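You operate a simulated robot arm through the tools that you are given. There is no shell and no other tool.

You run a simulated two-armed robot. Do the job below in one go: nothing can be reset, and whatever is moved stays where it is left.

Task
Pick up the clear bottle with one hand, pass it to the other hand and put it on the top of the potting bench. Set down upright: clear bottle.

Only the result counts: the job must be done as asked and must still hold three seconds after the hand-in. Knocking over, shifting, dropping, spilling or breaking anything else fails it.

Robot
Two 7-joint arms with two-finger parallel grippers on one trunk, on a base that moves. Base frame: it is fixed to the floor where the robot stands at the start and does not move with it; the origin is under the middle of the robot, x ahead of it, y to its left, z up. Readings come in cm, rad, newtons and seconds.
The left shoulder is at the start at [7, 13, 119], the right one opposite. With the tool pointing down near the work surface each hand reaches from about 22 to 52 cm from the robot's upright axis, wherever it stands, measured 20 degrees to its own side. Places, roughly: clear bottle [-200, -75, 100]; top of the potting bench [-40, -280, 90]. Payload 1.57 kg a hand.
Tool frame (each hand has its own): the origin (TCP) lies between the finger pads and is the grasp point; the fingertips stand 3 cm ahead of it; z points along the fingers, y is the line along which they close. Largest opening 8 cm; finger width 1.7, thickness 1.2; the body of the gripper, 4 by 8.2 cm, starts 8 cm behind the TCP.
Orientation is that of the tool frame in the base frame, as a unit quaternion [w, x, y, z]. With the fingers straight down and closing along the base's y, the tool's x points along the base's -x, its y along +y and its z along -z.

Tools
- The arms move only by the tool apply_moves. It takes "left_rows", "right_rows" or both (then of equal length, played together; a hand with none holds still); each is a list of rows, each an object of numbers (a shift or turn left out is 0, a gripper value left out holds the last): "tx", "ty", "tz": the shift along the base's x, y, z in cm; "ax", "ay", "az": the turn, a rotation vector about the base's x, y, z in rad; "hand": the gripper command, from -1 (fully open) to 1 (shut), values between in proportion. In form: [{"tx": .., "ty": .., "tz": .., "ax": .., "ay": .., "az": .., "hand": ..}, ...]. A call has 1 to 20 rows; each row shifts and turns the commanded pose from where the row before left it. Rows are played at 5 a second. More than 5 cm and 0.15 rad between two rows, or a gripper value outside its range, and nothing of the call is played. Where a pose cannot be reached the arm comes as near as it can. A force on the tool above 40 N (or 10 N above the force at the start of the call, whichever is more), or a blocked arm, ends the call early, and 0.2 s more pass. The fingers move at their own pace (about 10.8 cm/s each) and stop on an object; they squeeze with about 26 N. The grip force told is the motor's: it shows also when the fingers shut on nothing. Time passes only in rows, and 0.2 s behind the last, so rows that do not move let the fingers close. It gives the time, the measured TCP pose, the force on the tool (base axes), the opening and the grip force at its end, in the units of the frame above (readings bear some noise), with the torque about the TCP (base axes, N m) and any sound that the robot's microphone picked up.
- Cameras (640 x 400 px; columns grow to the right, rows downward): "scene" is now at [13.4, 1.06, 141.16]; the picture's right is [0.12, -0.99, 0.00], its down [-0.63, -0.07, -0.78] and it looks along [0.77, 0.09, -0.63] (base axes); focal length 278 px, centre (320, 200). "left" rides on the left gripper at [7.2, 0.7, -12.2] in its tool frame; the picture's right is [-0.09, 1.00, 0.00], its down [-0.84, -0.08, -0.54] and it looks along [-0.54, -0.05, 0.84] (tool axes); focal length 238 px, centre (320, 200). "right" rides on the right gripper at [7.2, -0.7, -12.2] in its tool frame; the picture's right is [0.09, 1.00, 0.00], its down [-0.84, 0.08, -0.54] and it looks along [-0.54, 0.05, 0.84] (tool axes); focal length 238 px, centre (320, 200). There is no depth. A picture from a camera that has moved, and an enlarged one, comes with that camera's place and axes in the base frame and with its lens.
- grab_frame(camera): a new picture of that camera. It takes no simulated time.
- raise_lower(by): slides the trunk up (or, below 0, down) by that many cm; the arms and the scene camera ride with it, the base frame stays. It gives what a move gives, with no picture.
- drive_base(legs): drives the robot by 1 to 6 legs, each [ahead, left, turn to the left] in cm, cm and rad, along the robot's own axes; the way and the turn of a leg run together, so that a leg with both is an arc; at most 150 cm and 3.142 rad a leg. The arms and the cameras ride along, it lands a little off, and it stops where it bumps. It gives what a move gives.
- turn_head(pan, tilt): turns the head with the scene camera to pan (to the left, within 1.501 rad either way) and tilt (down, from -0.506 to 1.204), counted from straight ahead of the robot. It gives what a move gives.
- enlarge(camera, box): a new picture of the part [left, top, right, bottom] of that camera's present view, enlarged. It takes no simulated time.
- close_job(): hands the job in; it is judged then, once.

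Nothing tells you exact positions but the pictures and the camera data. Unless the task says otherwise, let go and move clear before handing in.

The tools are called after "Emit:" as a command line: name --argument value ..., lists and objects as JSON in quotes. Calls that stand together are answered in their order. apply_moves: Moves the arms, as the interface text tells. Its arguments: {"type":"object","properties":{"left_rows":{"type":"array"},"right_rows":{"type":"array"}},"required":[]} The other tools are called the same way: raise_lower (by) moves the trunk up or down; drive_base (legs) drives the base; turn_head (pan, tilt) turns the head that bears the scene camera; grab_frame (camera) takes a picture; enlarge (camera, box) takes an enlarged picture of a part of a camera's view; close_job () hands the job in.

At the start:

```text
time_s: 0.0
left_tcp_pos: [40.69, 15.83, 121.05]
left_tcp_rot: [0.0, -0.001, 1.0, 0.0]
left_contact_force: [0.1, 0.1, 0.4]
left_torque: [0.01, 0.01, 0.03]
left_opening: 7.99
left_gripper_force: 0.0
right_tcp_pos: [40.68, -13.73, 121.35]
right_tcp_rot: [0.001, 0.001, 1.0, 0.001]
right_contact_force: [-0.3, 0.4, 0.1]
right_torque: [0.02, -0.02, 0.0]
right_opening: 8.0
right_gripper_force: 0.1
trunk travel left (down, up): [-82.8, 11.2]
robot x, y, heading: [-0.07, 0.07, 0.003]
head pan, tilt (commanded): [0.119, 0.682]
```

scene: 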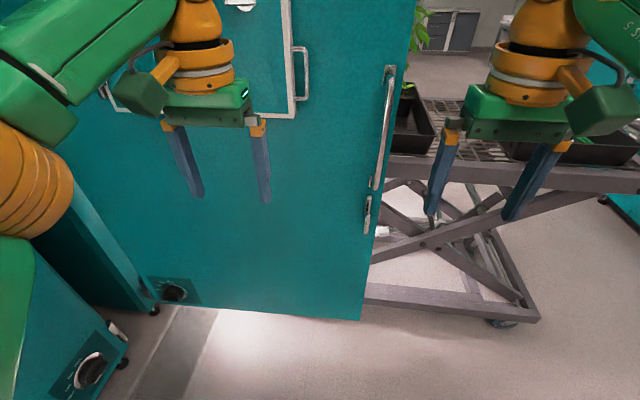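
right: 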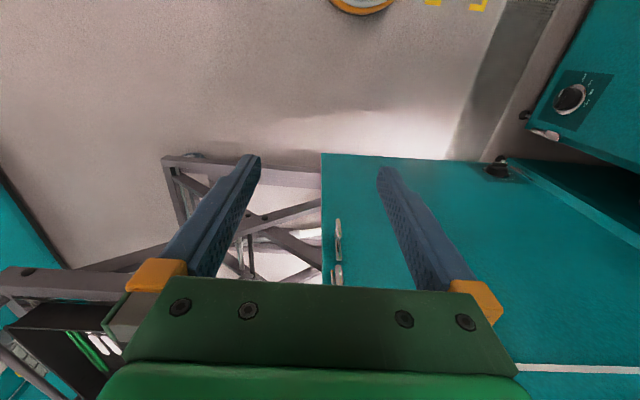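
left: 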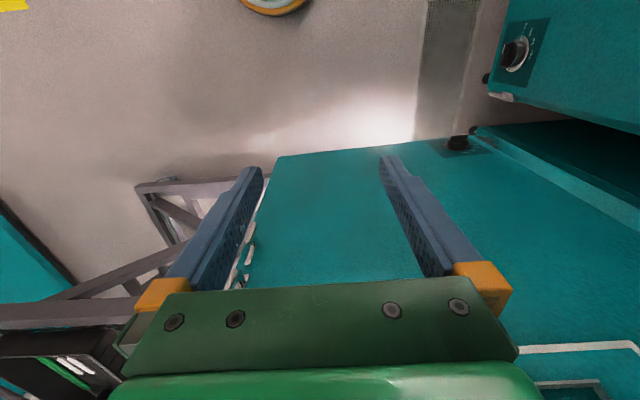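

I see a teal cabinet ahead and a scissor cart to its right; the bottle and the potting bench lie behind me and to the right. I'll look around with the head first.

Emit:
turn_head --pan -1.5 --tilt 0.3

Emit:
grab_frame --camera "scene"

Emit:
turn_head --pan 1.5 --tilt 0.4

Emit:
grab_frame --camera "scene"

```text
time_s: 1.7
left_tcp_pos: [40.74, 15.83, 120.91]
left_tcp_rot: [-0.001, -0.001, 1.0, 0.0]
left_contact_force: [0.2, -0.6, 0.6]
left_torque: [-0.01, -0.01, 0.03]
left_opening: 7.99
left_gripper_force: 0.1
right_tcp_pos: [40.53, -13.85, 121.31]
right_tcp_rot: [0.001, 0.001, 1.0, 0.001]
right_contact_force: [0.6, -0.2, 0.3]
right_torque: [-0.02, -0.01, 0.02]
right_opening: 8.01
right_gripper_force: 0.1
trunk travel left (down, up): [-82.8, 11.2]
robot x, y, heading: [0.08, -0.05, 0.0]
head pan, tilt (commanded): [-1.499, 0.3]
```

```text
taken
camera scene: at [5.58, -9.27, 144.63], right [-1.0, -0.07, 0.0], down [-0.02, 0.3, -0.96], along [0.07, -0.95, -0.3], focal length 278 px, centre (320, 200)
```

scene: 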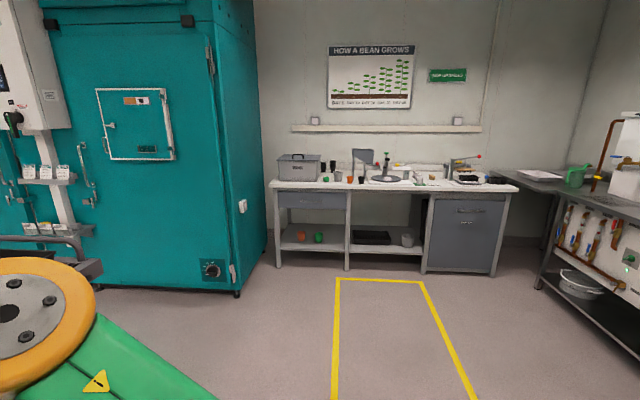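

```text
time_s: 4.3
left_tcp_pos: [40.64, 15.93, 121.07]
left_tcp_rot: [0.0, 0.0, 1.0, 0.0]
left_contact_force: [0.4, 0.0, 0.2]
left_torque: [0.01, 0.0, 0.0]
left_opening: 8.0
left_gripper_force: 0.1
right_tcp_pos: [40.62, -13.82, 121.17]
right_tcp_rot: [0.0, 0.001, 1.0, 0.001]
right_contact_force: [0.6, -0.2, 0.1]
right_torque: [-0.03, 0.01, -0.02]
right_opening: 7.97
right_gripper_force: 0.0
trunk travel left (down, up): [-82.8, 11.2]
robot x, y, heading: [0.07, 0.03, 0.001]
head pan, tilt (commanded): [1.499, 0.4]
```

```text
taken
camera scene: at [5.57, 9.28, 143.71], right [1.0, -0.07, 0.0], down [-0.03, -0.39, -0.92], along [0.07, 0.92, -0.39], focal length 278 px, centre (320, 200)
```

scene: 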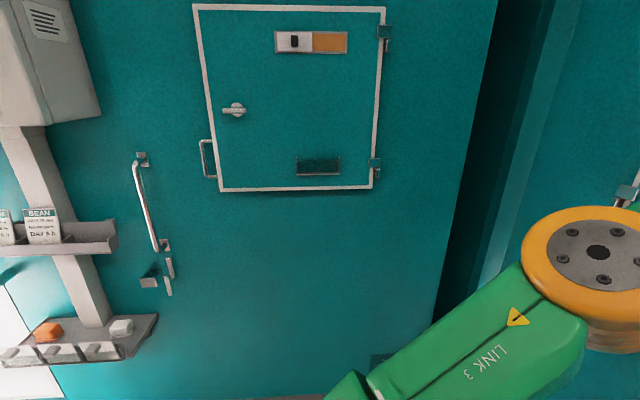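

The potting bench stands to my right against the wall, with a marked floor zone before it and a sink unit further back. I'll turn the robot to the right in place so I can look toward the bottle's side.

Emit:
drive_base --legs '[[0, 0, -1.57]]'

Emit:
turn_head --pan -1.2 --tilt 0.3

Emit:
grab_frame --camera "scene"

Emit:
turn_head --pan 0.0 --tilt 0.3

Emit:
grab_frame --camera "scene"

```text
time_s: 8.6
left_tcp_pos: [14.29, -41.4, 120.95]
left_tcp_rot: [-0.001, 0.721, 0.693, 0.0]
left_contact_force: [-0.5, 0.0, -1.0]
left_torque: [0.01, 0.0, 0.04]
left_opening: 8.01
left_gripper_force: 0.1
right_tcp_pos: [-15.39, -40.06, 121.3]
right_tcp_rot: [0.001, 0.722, 0.692, -0.001]
right_contact_force: [-0.2, 0.1, 0.4]
right_torque: [0.02, -0.02, 0.0]
right_opening: 7.99
right_gripper_force: 0.0
trunk travel left (down, up): [-82.8, 11.2]
robot x, y, heading: [-0.55, -0.42, -1.611]
head pan, tilt (commanded): [1.499, 0.4]
```

```text
time_s: 11.0
left_tcp_pos: [14.23, -41.24, 121.06]
left_tcp_rot: [0.0, 0.721, 0.693, 0.0]
left_contact_force: [0.7, 0.0, -0.6]
left_torque: [0.0, -0.03, -0.03]
left_opening: 7.99
left_gripper_force: 0.2
right_tcp_pos: [-15.45, -40.09, 121.22]
right_tcp_rot: [0.002, 0.722, 0.692, 0.0]
right_contact_force: [0.4, -1.4, -0.4]
right_torque: [-0.02, 0.0, 0.0]
right_opening: 8.0
right_gripper_force: 0.0
trunk travel left (down, up): [-82.8, 11.2]
robot x, y, heading: [-0.07, 0.06, -1.609]
head pan, tilt (commanded): [-1.201, 0.3]
```

```text
taken
camera scene: at [-9.17, -8.01, 144.63], right [-0.32, 0.95, 0.0], down [0.28, 0.1, -0.96], along [-0.9, -0.31, -0.3], focal length 278 px, centre (320, 200)
```

scene: 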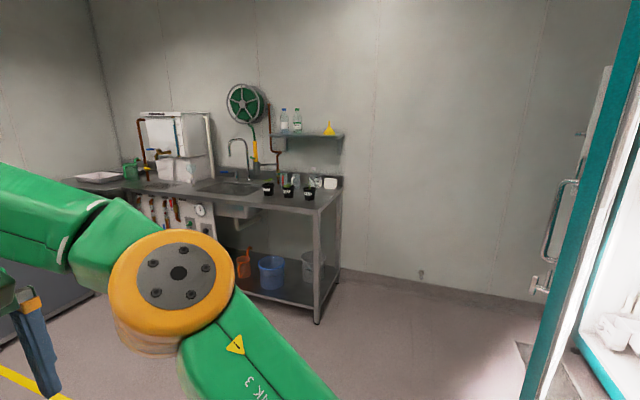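

```text
time_s: 12.4
left_tcp_pos: [14.37, -41.32, 121.12]
left_tcp_rot: [0.0, 0.72, 0.694, 0.0]
left_contact_force: [-0.8, 0.4, -0.5]
left_torque: [-0.01, -0.01, -0.02]
left_opening: 8.0
left_gripper_force: 0.1
right_tcp_pos: [-15.44, -40.11, 121.3]
right_tcp_rot: [0.001, 0.722, 0.692, 0.001]
right_contact_force: [0.8, -0.5, 0.1]
right_torque: [0.04, 0.01, -0.03]
right_opening: 8.01
right_gripper_force: 0.1
trunk travel left (down, up): [-82.8, 11.2]
robot x, y, heading: [0.05, 0.13, -1.609]
head pan, tilt (commanded): [0.0, 0.3]
```

```text
taken
camera scene: at [-0.72, -14.31, 144.63], right [-1.0, 0.04, 0.0], down [0.01, 0.3, -0.96], along [-0.04, -0.95, -0.3], focal length 278 px, centre (320, 200)
```

scene: 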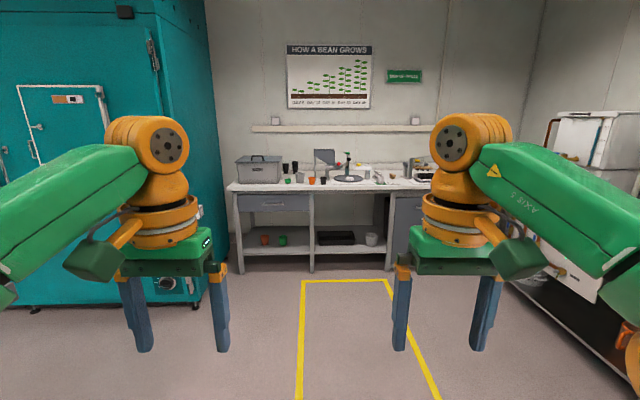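

The sink counter along the far wall holds pots, bottles and a shelf with more bottles. The expected bottle location projects near (316,177) in that view; I'll zoom in there and on the bench.

Emit:
enlarge --camera "scene" --box '[210, 130, 450, 280]'

Emit:
turn_head --pan -1.2 --tilt 0.3

Emit:
enlarge --camera "scene" --box '[220, 90, 380, 220]'

```text
2.67 times, centred on (330, 205) of scene
camera zoom: at [-0.72, -14.31, 144.63], right [-1.0, 0.04, 0.0], down [0.01, 0.3, -0.96], along [-0.04, -0.95, -0.3], focal length 743 px, centre (293, 187)
```

zoom: 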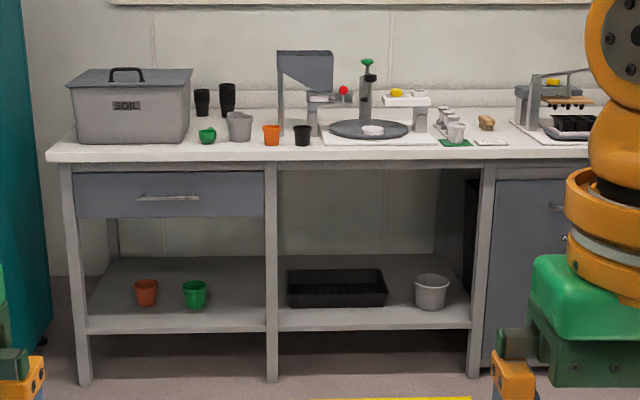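

```text
time_s: 13.8
left_tcp_pos: [14.25, -41.37, 120.95]
left_tcp_rot: [0.0, 0.721, 0.693, 0.0]
left_contact_force: [0.1, 0.5, 0.4]
left_torque: [-0.02, 0.02, 0.0]
left_opening: 8.02
left_gripper_force: 0.1
right_tcp_pos: [-15.41, -40.03, 121.21]
right_tcp_rot: [0.002, 0.721, 0.693, 0.0]
right_contact_force: [0.2, -0.4, -0.6]
right_torque: [0.04, 0.03, -0.03]
right_opening: 7.99
right_gripper_force: 0.0
trunk travel left (down, up): [-82.8, 11.2]
robot x, y, heading: [0.04, -0.25, -1.611]
head pan, tilt (commanded): [-1.201, 0.3]
```

```text
3.08 times, centred on (300, 155) of scene
camera zoom: at [-9.17, -8.02, 144.63], right [-0.32, 0.95, 0.0], down [0.28, 0.1, -0.96], along [-0.9, -0.31, -0.3], focal length 857 px, centre (382, 338)
```

zoom: 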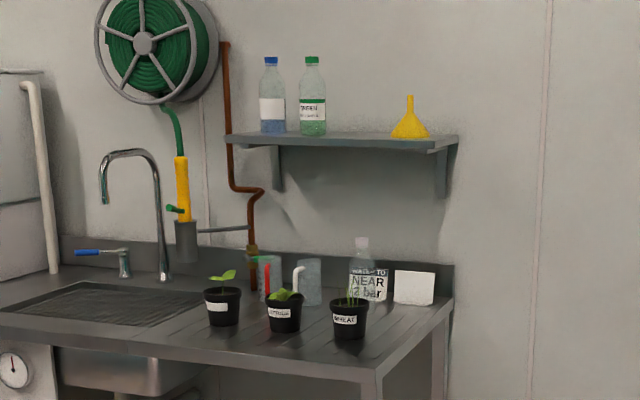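

The clear bottle with the white cap stands on the sink counter behind the wheat pot, around (-200,-78), counter at z≈90, with a shelf above at z≈127. I'll drive nearer to see the layout.

Emit:
drive_base --legs '[[60, 0, 0], [0, 0, -1.53], [45, 0, 0]]'

Emit:
turn_head --pan 0.0 --tilt 0.4

Emit:
grab_frame --camera "scene"

```text
time_s: 23.3
left_tcp_pos: [-88.86, -73.17, 121.12]
left_tcp_rot: [0.001, 1.0, -0.011, -0.001]
left_contact_force: [0.1, 0.4, -0.1]
left_torque: [-0.02, 0.02, -0.03]
left_opening: 8.02
left_gripper_force: 0.1
right_tcp_pos: [-88.28, -43.52, 121.22]
right_tcp_rot: [0.001, 1.0, -0.011, -0.002]
right_contact_force: [0.0, -0.3, -0.6]
right_torque: [0.03, 0.01, 0.02]
right_opening: 8.01
right_gripper_force: 0.0
trunk travel left (down, up): [-82.8, 11.2]
robot x, y, heading: [-47.93, -57.95, 3.123]
head pan, tilt (commanded): [-1.201, 0.3]
```

```text
time_s: 24.7
left_tcp_pos: [-89.06, -73.17, 121.07]
left_tcp_rot: [0.0, 1.0, -0.01, 0.0]
left_contact_force: [-0.5, 1.1, -0.5]
left_torque: [0.0, -0.01, -0.01]
left_opening: 7.98
left_gripper_force: 0.1
right_tcp_pos: [-88.36, -43.49, 121.16]
right_tcp_rot: [0.001, 1.0, -0.012, -0.001]
right_contact_force: [0.6, 0.1, -0.1]
right_torque: [0.01, -0.04, 0.01]
right_opening: 8.01
right_gripper_force: 0.1
trunk travel left (down, up): [-82.8, 11.2]
robot x, y, heading: [-47.94, -58.16, 3.117]
head pan, tilt (commanded): [0.0, 0.4]
```

```text
taken
camera scene: at [-62.44, -57.81, 143.71], right [0.02, 1.0, 0.0], down [0.39, -0.01, -0.92], along [-0.92, 0.02, -0.39], focal length 278 px, centre (320, 200)
```

scene: 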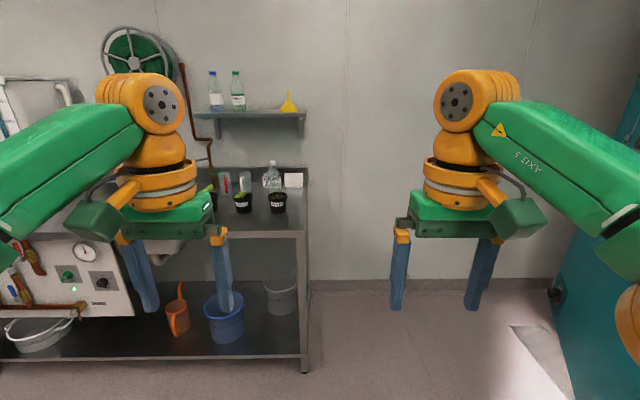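

I now face the sink counter; the bottle stands near its open right end, next to a white card. Zooming in for detail.

Emit:
enlarge --camera "scene" --box '[190, 90, 340, 250]'

Emit:
turn_head --pan -0.5 --tilt 0.7

Emit:
grab_frame --camera "scene"

```text
2.50 times, centred on (265, 170) of scene
camera zoom: at [-62.44, -57.81, 143.71], right [0.02, 1.0, 0.0], down [0.39, -0.01, -0.92], along [-0.92, 0.02, -0.39], focal length 696 px, centre (458, 275)
```

zoom: 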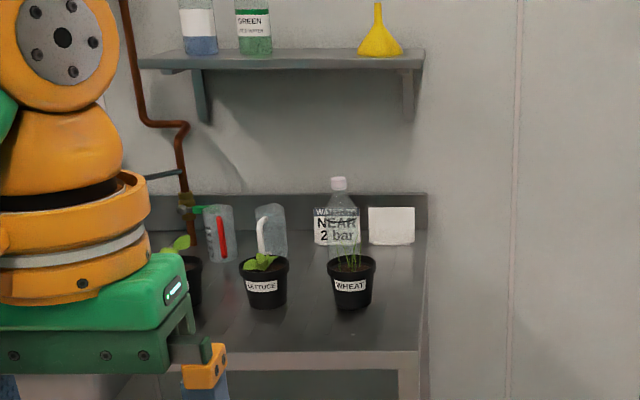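

```text
time_s: 25.6
left_tcp_pos: [-89.08, -73.26, 121.14]
left_tcp_rot: [0.0, 1.0, -0.01, -0.001]
left_contact_force: [0.1, -0.7, -0.6]
left_torque: [0.01, 0.0, 0.01]
left_opening: 8.0
left_gripper_force: 0.0
right_tcp_pos: [-88.29, -43.54, 121.22]
right_tcp_rot: [0.001, 1.0, -0.012, -0.001]
right_contact_force: [-0.5, 0.8, -0.4]
right_torque: [0.02, 0.0, -0.01]
right_opening: 7.98
right_gripper_force: 0.0
trunk travel left (down, up): [-82.8, 11.2]
robot x, y, heading: [-47.72, -58.02, 3.117]
head pan, tilt (commanded): [-0.499, 0.7]
```

```text
taken
camera scene: at [-60.54, -53.81, 141.02], right [0.5, 0.87, 0.0], down [0.56, -0.32, -0.77], along [-0.66, 0.38, -0.64], focal length 278 px, centre (320, 200)
```

scene: 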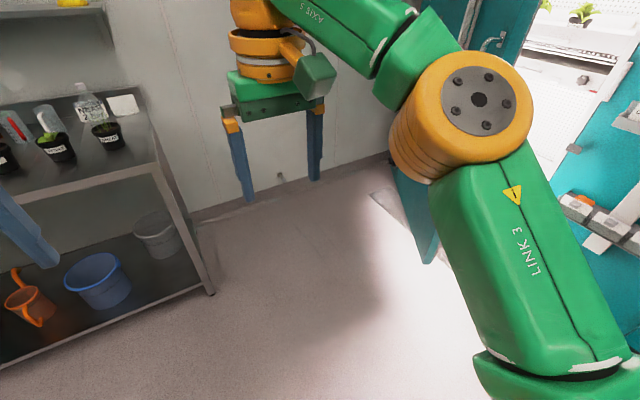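

The bottle triangulates to about (-198.5, -78.3), standing from z≈90 to 107, with open floor beyond the counter's right end. I'll tilt the right hand to about 45° forward here in free space, then turn and drive to the counter's end.

Emit:
apply_moves --right_rows '[{"tx": -2.5, "ay": 0.131, "ax": 0.0032, "hand": -1}, {"tx": -2.5, "ay": 0.131, "ax": 0.0032}, {"tx": -2.5, "ay": 0.131, "ax": 0.0032}, {"tx": -2.5, "ay": 0.131, "ax": 0.0032}, {"tx": -2.5, "ay": 0.131, "ax": 0.0032}, {"tx": -2.5, "ay": 0.131, "ax": 0.0032}, {}]'

Emit:
grab_frame --camera "scene"

```text
time_s: 27.2
left_tcp_pos: [-89.03, -73.2, 121.04]
left_tcp_rot: [0.0, 1.0, -0.011, 0.0]
left_contact_force: [-0.5, -0.3, 0.0]
left_torque: [0.03, -0.01, 0.0]
left_opening: 8.03
left_gripper_force: 0.0
right_tcp_pos: [-103.26, -43.51, 121.23]
right_tcp_rot: [-0.004, 0.923, -0.01, -0.385]
right_contact_force: [-0.2, 0.0, -0.4]
right_torque: [0.03, 0.01, 0.04]
right_opening: 7.99
right_gripper_force: 0.0
trunk travel left (down, up): [-82.8, 11.2]
robot x, y, heading: [-48.05, -57.89, 3.127]
head pan, tilt (commanded): [-0.499, 0.7]
```

```text
taken
camera scene: at [-60.53, -53.81, 141.02], right [0.5, 0.87, 0.0], down [0.56, -0.32, -0.76], along [-0.66, 0.38, -0.64], focal length 278 px, centre (320, 200)
```

scene: 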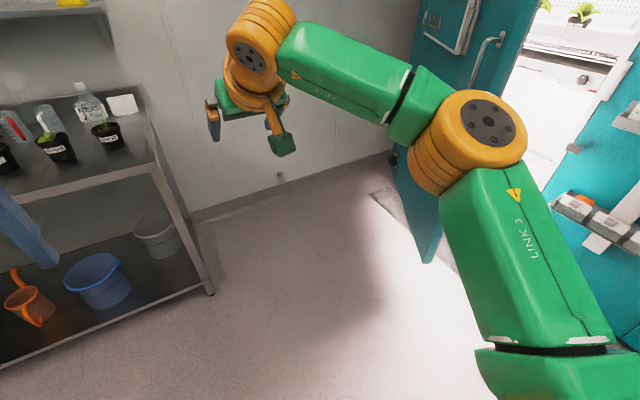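

The right hand now points forward and down at about 45°. I'll turn left to face the counter's end diagonally and drive there, stopping a bit short.

Emit:
drive_base --legs '[[0, 0, 0.713], [42.8, -92.1, 0]]'

Emit:
turn_head --pan 0.0 --tilt 0.6

Emit:
grab_frame --camera "scene"

Emit:
grab_frame --camera "right"

```text
time_s: 34.4
left_tcp_pos: [-161.22, -52.57, 121.0]
left_tcp_rot: [0.0, 0.941, 0.338, 0.0]
left_contact_force: [-0.8, 1.1, 0.7]
left_torque: [0.01, 0.01, -0.05]
left_opening: 8.0
left_gripper_force: 0.0
right_tcp_pos: [-191.47, -39.24, 121.2]
right_tcp_rot: [0.129, 0.869, 0.311, -0.363]
right_contact_force: [-0.8, 0.5, 0.0]
right_torque: [0.0, 0.02, -0.02]
right_opening: 8.01
right_gripper_force: 0.1
trunk travel left (down, up): [-82.8, 11.2]
robot x, y, heading: [-139.88, -14.5, -2.454]
head pan, tilt (commanded): [-0.499, 0.7]
```

```text
time_s: 35.3
left_tcp_pos: [-161.23, -52.53, 121.13]
left_tcp_rot: [0.0, 0.941, 0.338, -0.001]
left_contact_force: [0.4, -0.1, -0.2]
left_torque: [-0.02, 0.02, 0.01]
left_opening: 8.01
left_gripper_force: 0.1
right_tcp_pos: [-191.5, -39.18, 121.26]
right_tcp_rot: [0.129, 0.869, 0.311, -0.362]
right_contact_force: [-0.5, 0.2, 1.6]
right_torque: [0.01, -0.02, 0.01]
right_opening: 7.97
right_gripper_force: 0.1
trunk travel left (down, up): [-82.8, 11.2]
robot x, y, heading: [-139.76, -14.38, -2.456]
head pan, tilt (commanded): [0.0, 0.6]
```

```text
taken
camera scene: at [-150.82, -23.09, 141.88], right [-0.63, 0.77, 0.0], down [0.44, 0.36, -0.82], along [-0.64, -0.52, -0.57], focal length 278 px, centre (320, 200)
```

scene: 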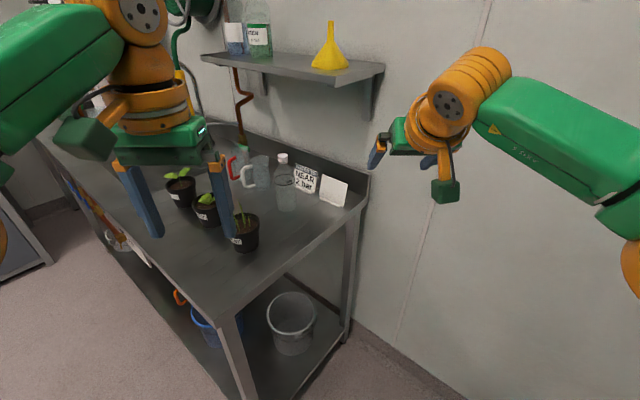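

```text
taken
camera right: at [-181.4, -30.01, 124.63], right [0.68, -0.73, -0.07], down [-0.11, -0.19, 0.98], along [-0.72, -0.66, -0.21], focal length 238 px, centre (320, 200)
```

right: 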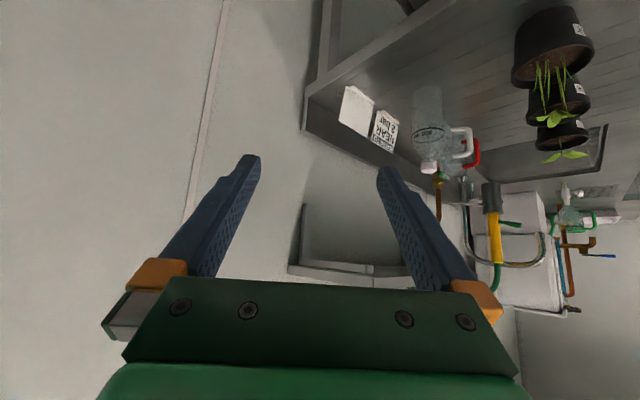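

The bottle is well visible next to the card at the counter's end, and the right arm has space. I'll zoom on it for better triangulation.

Emit:
enlarge --camera "scene" --box '[220, 40, 400, 260]'

Emit:
enlarge --camera "right" --box '[320, 60, 520, 200]'

```text
1.82 times, centred on (310, 150) of scene
camera zoom: at [-150.82, -23.09, 141.88], right [-0.63, 0.77, 0.0], down [0.44, 0.36, -0.82], along [-0.64, -0.52, -0.57], focal length 506 px, centre (338, 291)
```

zoom: 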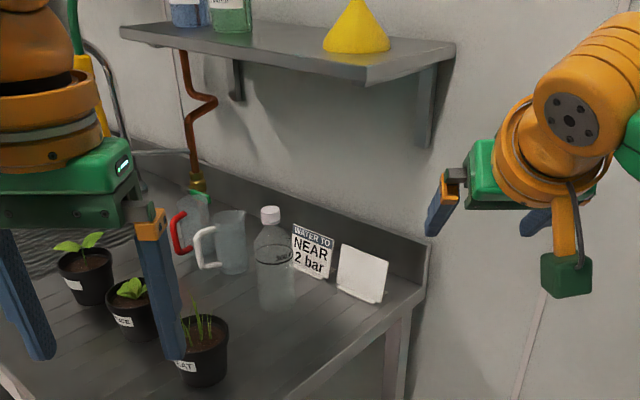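

```text
2.86 times, centred on (420, 130) of right
camera zoom: at [-181.4, -30.01, 124.63], right [0.68, -0.73, -0.07], down [-0.11, -0.19, 0.98], along [-0.72, -0.66, -0.21], focal length 681 px, centre (34, 400)
```

zoom: 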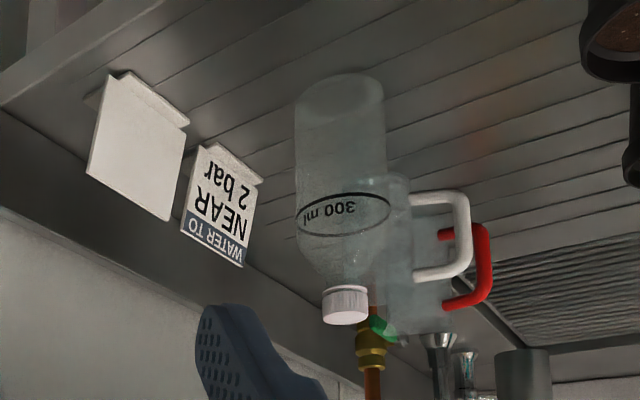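

The bottle triangulates to about (-201.4, -78.6), base z≈88.4, top z≈106.7, diameter about 6.6 cm; nothing else is within about 9 cm of it. I'll look down to judge how close the base can get to the counter.

Emit:
turn_head --pan 0.3 --tilt 1.2

Emit:
grab_frame --camera "scene"

```text
time_s: 36.3
left_tcp_pos: [-161.38, -52.47, 121.03]
left_tcp_rot: [0.0, 0.941, 0.338, 0.0]
left_contact_force: [-0.1, 0.3, 0.8]
left_torque: [0.02, 0.01, -0.03]
left_opening: 7.99
left_gripper_force: 0.1
right_tcp_pos: [-191.41, -39.17, 121.25]
right_tcp_rot: [0.129, 0.869, 0.311, -0.362]
right_contact_force: [-0.2, 0.0, -0.6]
right_torque: [-0.03, 0.03, -0.04]
right_opening: 8.01
right_gripper_force: 0.1
trunk travel left (down, up): [-82.8, 11.2]
robot x, y, heading: [-139.96, -14.01, -2.45]
head pan, tilt (commanded): [0.3, 1.201]
```

```text
taken
camera scene: at [-147.06, -22.16, 137.43], right [-0.83, 0.55, 0.0], down [0.51, 0.78, -0.36], along [-0.2, -0.3, -0.93], focal length 278 px, centre (320, 200)
```

scene: 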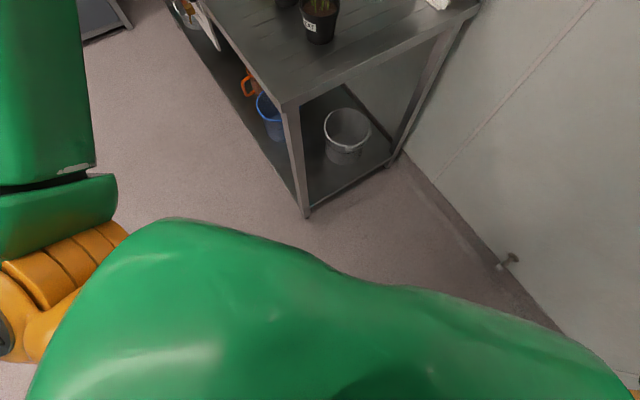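

The counter corner is near (-163,-62), the wall near x=-230 and the shelf's front-right corner near (-202,-61,128), so there is enough room. I'll lower the right hand to neck height here, then turn slightly and drive in.

Emit:
apply_moves --right_rows '[{"tz": -3.75, "hand": -1}, {"tz": -3.75}, {"tz": -3.75}, {"tz": -3.75}, {}]'

Emit:
drive_base --legs '[[0, 0, 0.2], [14, -0.7, 0]]'

Emit:
turn_head --pan -0.1 --tilt 0.65

Emit:
grab_frame --camera "scene"

Emit:
grab_frame --camera "right"

```text
time_s: 37.5
left_tcp_pos: [-161.25, -52.44, 121.17]
left_tcp_rot: [0.0, 0.941, 0.338, 0.001]
left_contact_force: [0.3, -0.1, 0.1]
left_torque: [0.02, -0.02, -0.03]
left_opening: 8.0
left_gripper_force: 0.0
right_tcp_pos: [-191.55, -39.35, 106.23]
right_tcp_rot: [0.129, 0.869, 0.31, -0.363]
right_contact_force: [0.3, -0.4, -0.8]
right_torque: [-0.02, 0.0, -0.04]
right_opening: 8.01
right_gripper_force: 0.1
trunk travel left (down, up): [-82.8, 11.2]
robot x, y, heading: [-139.89, -14.21, -2.449]
head pan, tilt (commanded): [0.3, 1.201]
```

```text
time_s: 39.6
left_tcp_pos: [-162.64, -66.41, 121.1]
left_tcp_rot: [0.0, 0.903, 0.43, -0.002]
left_contact_force: [-0.1, 0.5, -0.4]
left_torque: [-0.06, 0.01, 0.05]
left_opening: 8.0
left_gripper_force: 0.0
right_tcp_pos: [-194.81, -59.31, 106.46]
right_tcp_rot: [0.164, 0.834, 0.395, -0.348]
right_contact_force: [0.7, -0.1, -0.6]
right_torque: [0.02, -0.05, 0.02]
right_opening: 7.98
right_gripper_force: 0.1
trunk travel left (down, up): [-82.8, 11.2]
robot x, y, heading: [-149.64, -24.83, -2.254]
head pan, tilt (commanded): [0.3, 1.201]
```

```text
time_s: 40.6
left_tcp_pos: [-162.87, -66.55, 121.06]
left_tcp_rot: [0.0, 0.903, 0.43, 0.0]
left_contact_force: [0.5, -0.9, -0.4]
left_torque: [0.0, 0.0, 0.0]
left_opening: 7.98
left_gripper_force: 0.1
right_tcp_pos: [-195.02, -59.63, 106.25]
right_tcp_rot: [0.165, 0.834, 0.396, -0.347]
right_contact_force: [-0.1, 0.9, 0.9]
right_torque: [-0.03, -0.04, 0.0]
right_opening: 8.01
right_gripper_force: 0.1
trunk travel left (down, up): [-82.8, 11.2]
robot x, y, heading: [-149.74, -25.04, -2.254]
head pan, tilt (commanded): [-0.099, 0.649]
```

```text
taken
camera scene: at [-158.94, -34.98, 141.44], right [-0.71, 0.7, 0.0], down [0.43, 0.43, -0.8], along [-0.56, -0.56, -0.61], focal length 278 px, centre (320, 200)
```

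scene: 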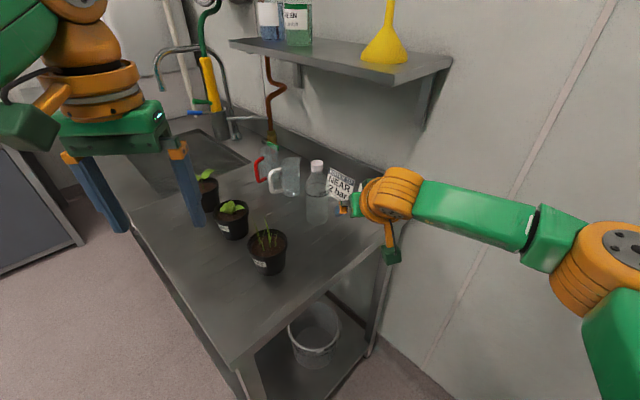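

```text
taken
camera right: at [-187.01, -48.63, 109.68], right [0.81, -0.58, -0.07], down [-0.07, -0.21, 0.98], along [-0.58, -0.79, -0.21], focal length 238 px, centre (320, 200)
```

right: 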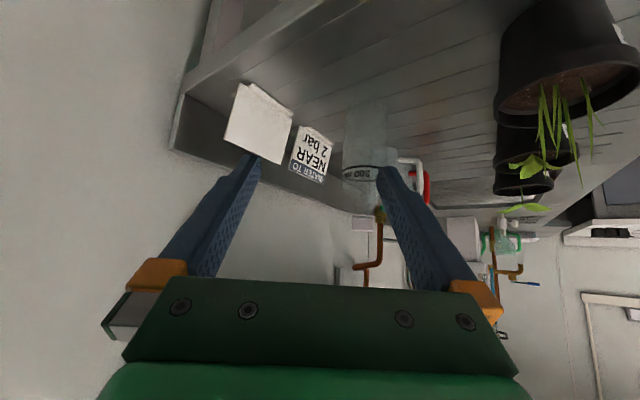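

The right hand is at neck height by the counter's end, about 20 cm from the bottle. I'll re-triangulate the bottle with close views from both cameras.

Emit:
enlarge --camera "scene" --box '[260, 130, 420, 230]'

Emit:
enlarge --camera "right" --box '[240, 80, 440, 220]'

```text
4.00 times, centred on (340, 180) of scene
camera zoom: at [-158.94, -34.98, 141.44], right [-0.71, 0.7, 0.0], down [0.43, 0.43, -0.8], along [-0.56, -0.56, -0.61], focal length 1114 px, centre (240, 280)
```

zoom: 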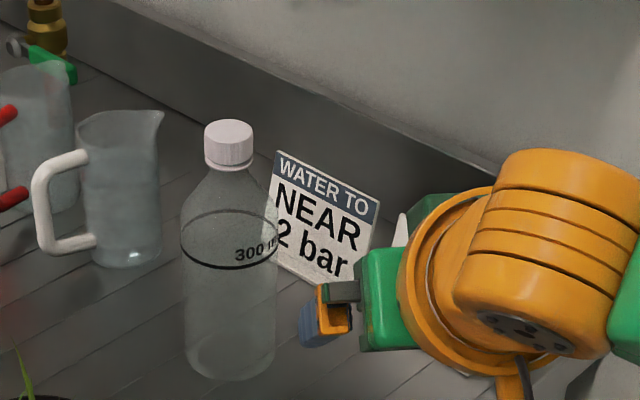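

```text
2.86 times, centred on (340, 150) of right
camera zoom: at [-187.01, -48.63, 109.68], right [0.81, -0.58, -0.07], down [-0.07, -0.21, 0.98], along [-0.58, -0.79, -0.21], focal length 681 px, centre (263, 343)
```

zoom: 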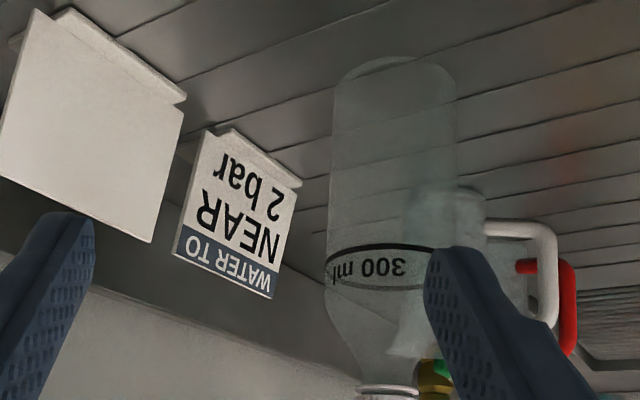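

The bottle axis is now confirmed at about (-201.5, -78.8), diameter ≈6.5 cm. I'll shift the right hand sideways onto the approach line, then advance partway at neck height and check alignment.

Emit:
apply_moves --right_rows '[{"tx": 2.75, "ty": -2.25, "hand": -1}, {"tx": 2.75, "ty": -2.25}, {"tx": -2.0, "ty": -2.45}, {"tx": -2.0, "ty": -2.45}, {"tx": -1.3, "ty": -1.55}, {}]'

Emit:
grab_frame --camera "right"

Emit:
enlarge --camera "scene" --box '[220, 110, 420, 270]'

```text
time_s: 42.0
left_tcp_pos: [-162.91, -66.49, 121.12]
left_tcp_rot: [0.0, 0.903, 0.43, 0.0]
left_contact_force: [-0.7, 0.1, -0.2]
left_torque: [-0.05, 0.02, 0.01]
left_opening: 8.0
left_gripper_force: 0.1
right_tcp_pos: [-194.81, -68.92, 106.01]
right_tcp_rot: [0.165, 0.834, 0.396, -0.347]
right_contact_force: [0.7, -0.3, -0.3]
right_torque: [0.01, -0.02, -0.02]
right_opening: 8.03
right_gripper_force: 0.1
right hand out of reach, approached as far as the arm can: row 5
trunk travel left (down, up): [-82.8, 11.2]
robot x, y, heading: [-149.44, -25.0, -2.251]
head pan, tilt (commanded): [-0.099, 0.649]
```

```text
taken
camera right: at [-186.57, -57.86, 109.4], right [0.81, -0.58, -0.06], down [-0.07, -0.21, 0.98], along [-0.58, -0.79, -0.21], focal length 238 px, centre (320, 200)
```

right: 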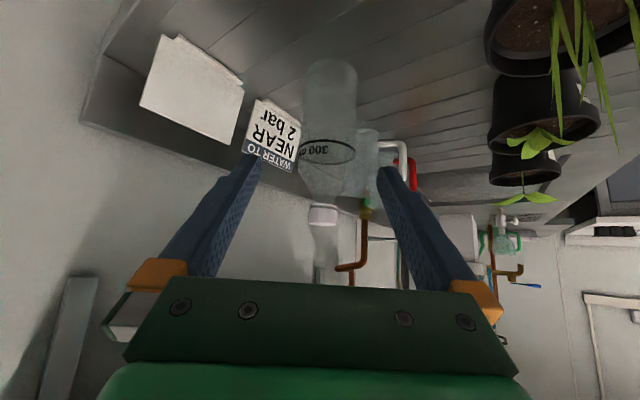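

```text
2.50 times, centred on (320, 190) of scene
camera zoom: at [-158.97, -34.87, 141.46], right [-0.71, 0.71, 0.0], down [0.43, 0.43, -0.8], along [-0.56, -0.56, -0.6], focal length 696 px, centre (320, 225)
```

zoom: 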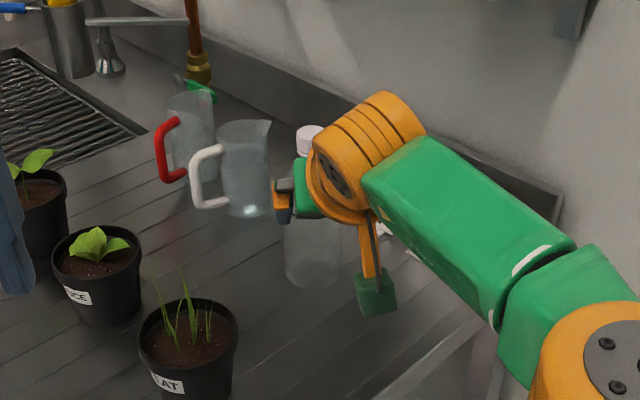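

The right arm reports its reach limit about 12 cm short of the bottle. I'll look at the arm's posture to decide how to move the base.

Emit:
turn_head --pan -0.7 --tilt 0.7

Emit:
grab_frame --camera "scene"

```text
time_s: 43.0
left_tcp_pos: [-162.86, -66.54, 120.99]
left_tcp_rot: [0.0, 0.903, 0.43, -0.001]
left_contact_force: [-0.7, 0.2, -1.0]
left_torque: [-0.04, 0.03, 0.0]
left_opening: 8.0
left_gripper_force: 0.1
right_tcp_pos: [-194.6, -68.89, 105.98]
right_tcp_rot: [0.165, 0.834, 0.396, -0.347]
right_contact_force: [0.0, -0.2, 0.3]
right_torque: [-0.02, -0.01, 0.0]
right_opening: 7.98
right_gripper_force: 0.1
trunk travel left (down, up): [-82.8, 11.2]
robot x, y, heading: [-149.49, -25.07, -2.259]
head pan, tilt (commanded): [-0.7, 0.7]
```

```text
taken
camera scene: at [-161.13, -30.41, 141.02], right [-0.19, 0.98, 0.0], down [0.63, 0.12, -0.76], along [-0.75, -0.14, -0.64], focal length 278 px, centre (320, 200)
```

scene: 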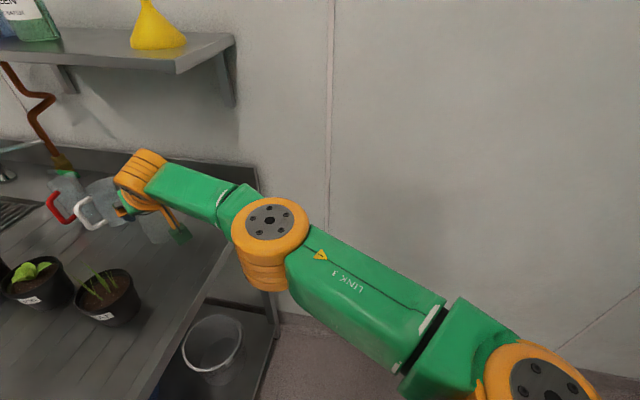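

The arm is almost straight, so the base must come nearer. I'll pull the hand back 12 cm, shift the base toward the wall side along the counter's end, and turn a bit left.

Emit:
apply_moves --right_rows '[{"tx": 2.5, "ty": 3.1}, {"tx": 2.5, "ty": 3.1}, {"tx": 2.5, "ty": 3.1}, {}]'

Emit:
drive_base --legs '[[15.3, -14.0, 0], [0, 0, 0.255]]'

Emit:
turn_head --pan -0.1 --tilt 0.75

Emit:
grab_frame --camera "scene"

Emit:
grab_frame --camera "right"

```text
time_s: 44.0
left_tcp_pos: [-162.83, -66.6, 121.03]
left_tcp_rot: [0.0, 0.903, 0.43, 0.0]
left_contact_force: [-0.7, -0.3, 0.9]
left_torque: [-0.01, -0.02, 0.01]
left_opening: 7.98
left_gripper_force: 0.1
right_tcp_pos: [-187.14, -59.39, 106.06]
right_tcp_rot: [0.164, 0.835, 0.394, -0.348]
right_contact_force: [0.7, -0.8, -0.1]
right_torque: [0.01, 0.0, 0.03]
right_opening: 7.99
right_gripper_force: 0.1
trunk travel left (down, up): [-82.8, 11.2]
robot x, y, heading: [-149.2, -24.93, -2.255]
head pan, tilt (commanded): [-0.7, 0.7]
```

```text
time_s: 46.5
left_tcp_pos: [-172.85, -71.33, 120.98]
left_tcp_rot: [-0.001, 0.841, 0.542, 0.0]
left_contact_force: [-0.2, 0.4, 0.3]
left_torque: [-0.01, -0.03, 0.0]
left_opening: 7.99
left_gripper_force: 0.1
right_tcp_pos: [-198.08, -70.69, 106.05]
right_tcp_rot: [0.207, 0.778, 0.499, -0.322]
right_contact_force: [-0.3, 0.1, -0.4]
right_torque: [0.0, 0.01, -0.02]
right_opening: 7.99
right_gripper_force: 0.1
trunk travel left (down, up): [-82.8, 11.2]
robot x, y, heading: [-170.52, -27.89, -1.998]
head pan, tilt (commanded): [-0.7, 0.7]
```

```text
time_s: 47.5
left_tcp_pos: [-172.72, -71.37, 121.04]
left_tcp_rot: [0.002, 0.84, 0.542, 0.0]
left_contact_force: [0.1, -0.3, 0.5]
left_torque: [0.01, 0.01, 0.03]
left_opening: 8.0
left_gripper_force: 0.0
right_tcp_pos: [-198.02, -70.57, 106.2]
right_tcp_rot: [0.208, 0.776, 0.499, -0.324]
right_contact_force: [0.9, 0.5, 0.1]
right_torque: [0.0, 0.01, -0.01]
right_opening: 7.98
right_gripper_force: 0.1
trunk travel left (down, up): [-82.8, 11.2]
robot x, y, heading: [-170.24, -27.73, -2.0]
head pan, tilt (commanded): [-0.099, 0.75]
```

```text
taken
camera scene: at [-176.75, -39.43, 140.6], right [-0.86, 0.5, 0.0], down [0.34, 0.59, -0.73], along [-0.37, -0.63, -0.68], focal length 278 px, centre (320, 200)
```

scene: 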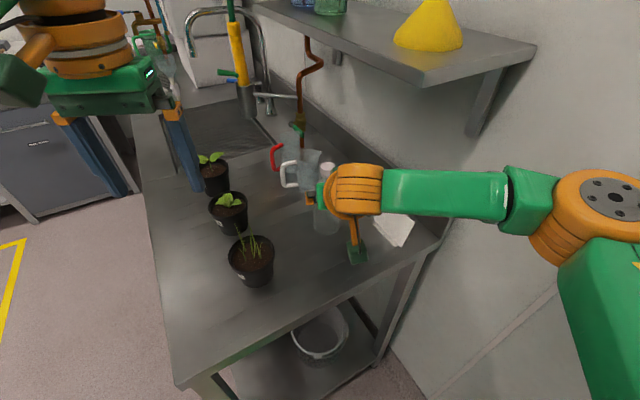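

```text
taken
camera right: at [-193.0, -57.92, 109.45], right [0.93, -0.35, -0.07], down [-0.01, -0.22, 0.98], along [-0.36, -0.91, -0.21], focal length 238 px, centre (320, 200)
```

right: 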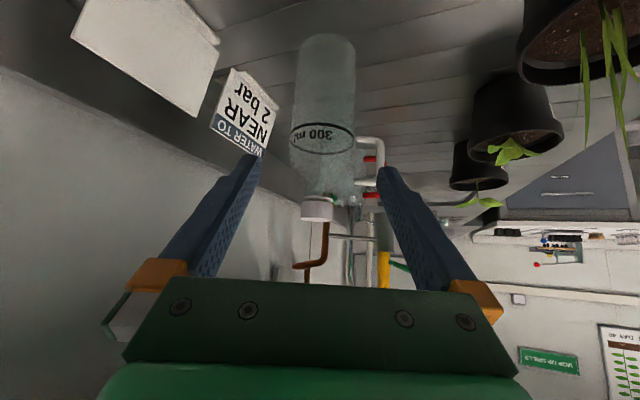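

The hand is now about 9 cm short of the bottle, well aligned by my estimate (lateral offset ≈0.25 cm). I'll zoom in to verify before advancing.

Emit:
enlarge --camera "right" --box '[220, 20, 440, 240]'

Emit:
enlarge --camera "scene" --box '[260, 130, 440, 280]'

```text
1.82 times, centred on (330, 130) of right
camera zoom: at [-193.0, -57.92, 109.45], right [0.93, -0.35, -0.07], down [-0.01, -0.22, 0.98], along [-0.36, -0.91, -0.21], focal length 433 px, centre (302, 327)
```

zoom: 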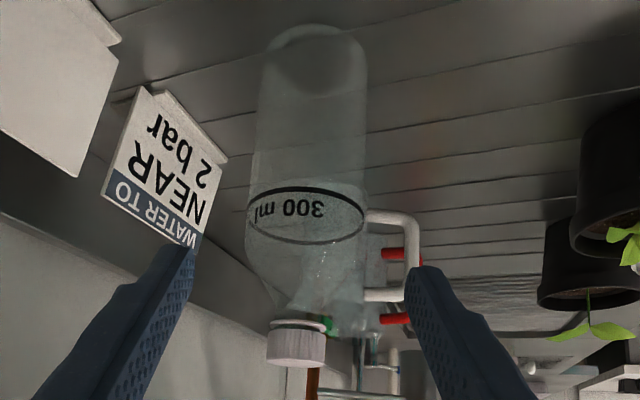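

```text
2.67 times, centred on (350, 205) of scene
camera zoom: at [-176.75, -39.43, 140.6], right [-0.86, 0.5, 0.0], down [0.34, 0.59, -0.73], along [-0.37, -0.63, -0.68], focal length 743 px, centre (240, 187)
```

zoom: 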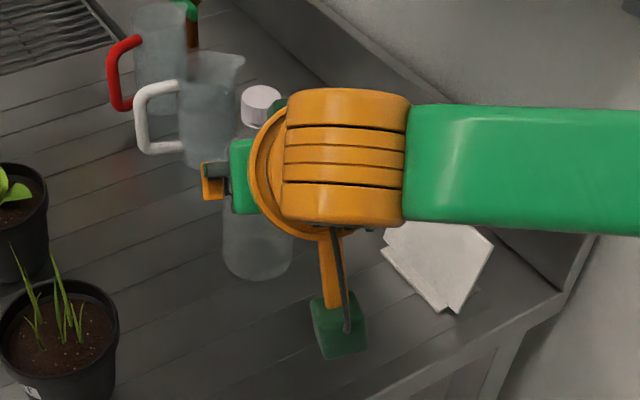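

Cap and ring rays both confirm the axis at x≈-201.5 for y≈-78.8. I'll advance 9 cm at neck height so the open fingers straddle the cap, then check.

Emit:
apply_moves --right_rows '[{"tx": -1.16, "ty": -2.74, "hand": -1}, {"tx": -1.16, "ty": -2.74}, {"tx": -1.16, "ty": -2.74}, {}]'

Emit:
grab_frame --camera "right"

Emit:
enlarge --camera "scene" --box '[240, 110, 440, 270]'

```text
time_s: 48.5
left_tcp_pos: [-172.71, -71.29, 120.93]
left_tcp_rot: [-0.001, 0.841, 0.542, -0.001]
left_contact_force: [0.7, 0.0, -1.0]
left_torque: [0.0, -0.01, -0.01]
left_opening: 7.98
left_gripper_force: 0.1
right_tcp_pos: [-201.58, -78.79, 106.08]
right_tcp_rot: [0.208, 0.776, 0.499, -0.323]
right_contact_force: [-0.4, 0.3, 0.6]
right_torque: [0.01, -0.04, 0.0]
right_opening: 7.98
right_gripper_force: 0.1
trunk travel left (down, up): [-82.8, 11.2]
robot x, y, heading: [-170.14, -27.75, -2.0]
head pan, tilt (commanded): [-0.099, 0.75]
```

```text
taken
camera right: at [-196.51, -66.09, 109.52], right [0.93, -0.35, -0.07], down [-0.01, -0.22, 0.98], along [-0.36, -0.91, -0.21], focal length 238 px, centre (320, 200)
```

right: 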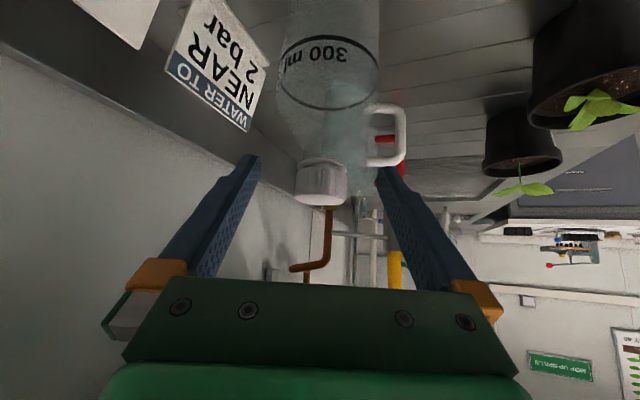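

```text
2.50 times, centred on (340, 190) of scene
camera zoom: at [-176.75, -39.42, 140.6], right [-0.86, 0.5, 0.0], down [0.34, 0.59, -0.73], along [-0.37, -0.63, -0.68], focal length 696 px, centre (270, 225)
```

zoom: 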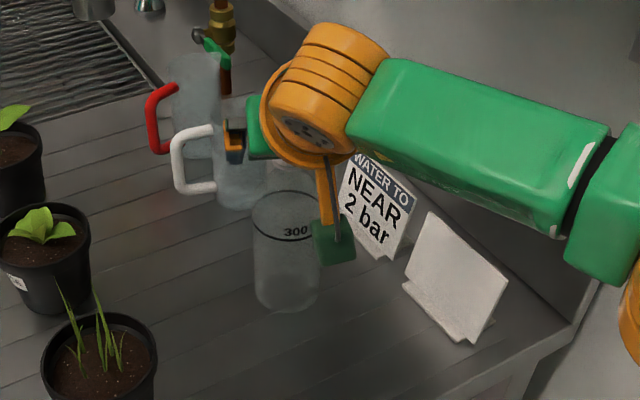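

The cap sits centered between the open fingers (column ≈321, where the TCP projects). Now I'll descend 10 cm so the fingers straddle the bottle's body.

Emit:
apply_moves --right_rows '[{"tz": -2.0, "hand": -1}, {"tz": -2.0}, {"tz": -2.0}, {"tz": -2.0}, {"tz": -2.2}, {}]'

Emit:
grab_frame --camera "right"

Emit:
enlarge --camera "scene" --box '[240, 110, 440, 270]'

```text
time_s: 49.9
left_tcp_pos: [-172.71, -71.38, 120.99]
left_tcp_rot: [0.0, 0.841, 0.542, 0.0]
left_contact_force: [0.1, 0.7, 0.5]
left_torque: [-0.02, -0.01, -0.01]
left_opening: 8.02
left_gripper_force: 0.0
right_tcp_pos: [-201.56, -78.84, 95.75]
right_tcp_rot: [0.208, 0.776, 0.499, -0.324]
right_contact_force: [0.8, 0.1, -0.5]
right_torque: [-0.01, -0.03, -0.04]
right_opening: 7.97
right_gripper_force: 0.1
trunk travel left (down, up): [-82.8, 11.2]
robot x, y, heading: [-170.43, -27.63, -1.998]
head pan, tilt (commanded): [-0.099, 0.75]
```

```text
taken
camera right: at [-196.53, -66.16, 99.12], right [0.93, -0.35, -0.07], down [-0.01, -0.22, 0.98], along [-0.36, -0.91, -0.21], focal length 238 px, centre (320, 200)
```

right: 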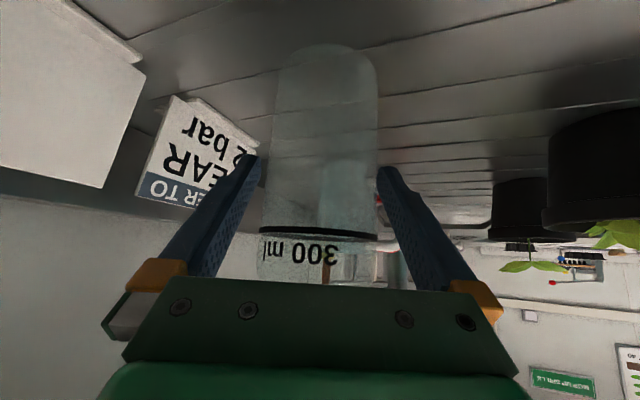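

```text
2.50 times, centred on (340, 190) of scene
camera zoom: at [-176.75, -39.43, 140.6], right [-0.86, 0.5, 0.0], down [0.34, 0.59, -0.73], along [-0.37, -0.63, -0.68], focal length 696 px, centre (270, 225)
```

zoom: 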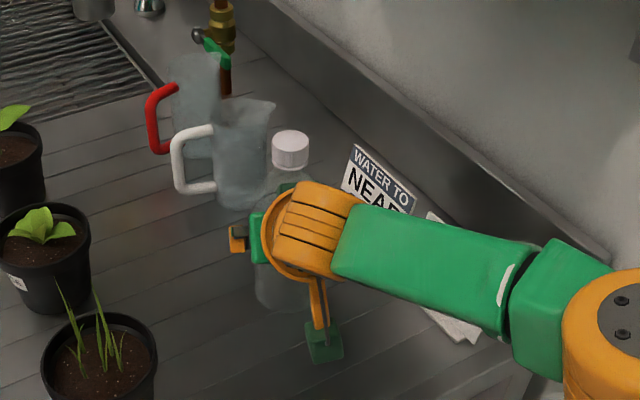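

No contact on the way down and the bottle stands centered between the fingers. Closing the right gripper on the body now.

Emit:
apply_moves --right_rows '[{"hand": 0.0}, {"hand": 1}, {}, {}, {}]'

Emit:
grab_frame --camera "right"

```text
time_s: 51.1
left_tcp_pos: [-172.7, -71.44, 121.03]
left_tcp_rot: [0.0, 0.84, 0.542, -0.001]
left_contact_force: [-0.1, 0.3, -0.6]
left_torque: [0.0, 0.02, 0.0]
left_opening: 8.02
left_gripper_force: 0.1
right_tcp_pos: [-201.48, -78.85, 95.69]
right_tcp_rot: [0.209, 0.776, 0.499, -0.323]
right_contact_force: [0.2, -1.0, -0.9]
right_torque: [0.02, -0.02, 0.02]
right_opening: 6.36
right_gripper_force: 26.1
trunk travel left (down, up): [-82.8, 11.2]
robot x, y, heading: [-170.62, -27.87, -2.0]
head pan, tilt (commanded): [-0.099, 0.75]
```

```text
taken
camera right: at [-196.53, -66.17, 99.14], right [0.93, -0.35, -0.07], down [-0.01, -0.22, 0.98], along [-0.36, -0.91, -0.21], focal length 238 px, centre (320, 200)
```

right: 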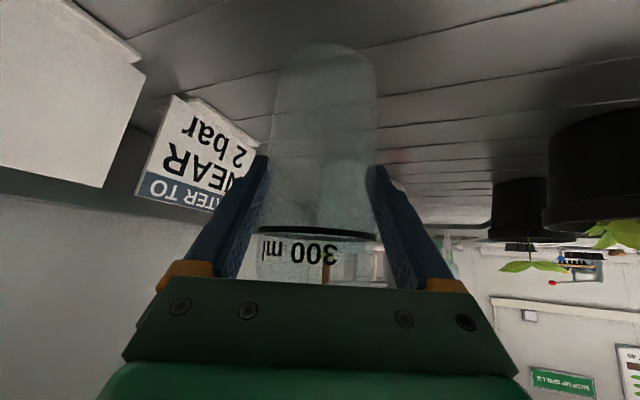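

The grip is firm at 6.36 cm. I'll lift a few centimetres and check that the bottle comes along upright.

Emit:
apply_moves --right_rows '[{"tz": 1.0}, {"tz": 1.5}, {"tz": 1.5}, {"tz": 1.5}, {}, {}]'

Emit:
grab_frame --camera "right"

Emit:
enlarge --camera "scene" --box '[240, 110, 440, 270]'

```text
time_s: 52.5
left_tcp_pos: [-172.74, -71.44, 121.08]
left_tcp_rot: [0.0, 0.84, 0.542, 0.001]
left_contact_force: [0.7, -0.4, 0.3]
left_torque: [-0.01, -0.03, 0.02]
left_opening: 7.99
left_gripper_force: 0.0
right_tcp_pos: [-201.53, -78.9, 101.27]
right_tcp_rot: [0.208, 0.777, 0.499, -0.323]
right_contact_force: [0.5, 0.5, 0.0]
right_torque: [0.02, 0.01, -0.04]
right_opening: 6.34
right_gripper_force: 25.5
trunk travel left (down, up): [-82.8, 11.2]
robot x, y, heading: [-170.23, -27.29, -2.004]
head pan, tilt (commanded): [-0.099, 0.75]
```

```text
taken
camera right: at [-196.51, -66.15, 104.77], right [0.93, -0.35, -0.07], down [-0.01, -0.22, 0.98], along [-0.36, -0.91, -0.21], focal length 238 px, centre (320, 200)
```

right: 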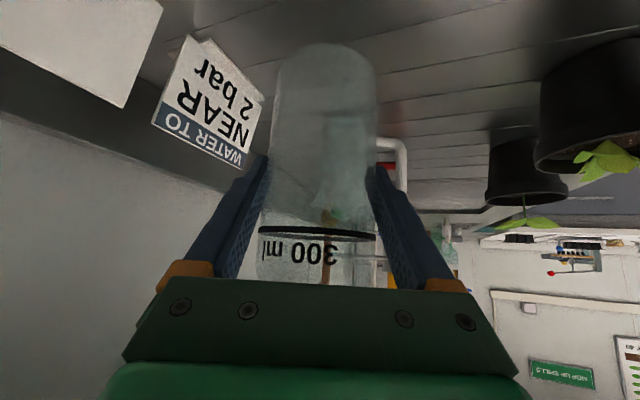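

```text
2.50 times, centred on (340, 190) of scene
camera zoom: at [-176.76, -39.47, 140.59], right [-0.86, 0.5, 0.0], down [0.34, 0.59, -0.73], along [-0.37, -0.63, -0.68], focal length 696 px, centre (270, 225)
```

zoom: 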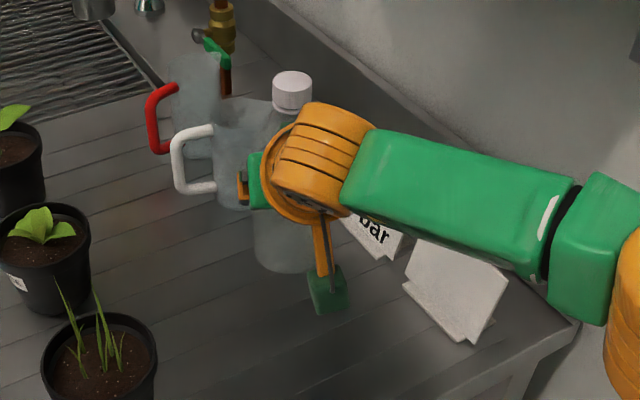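

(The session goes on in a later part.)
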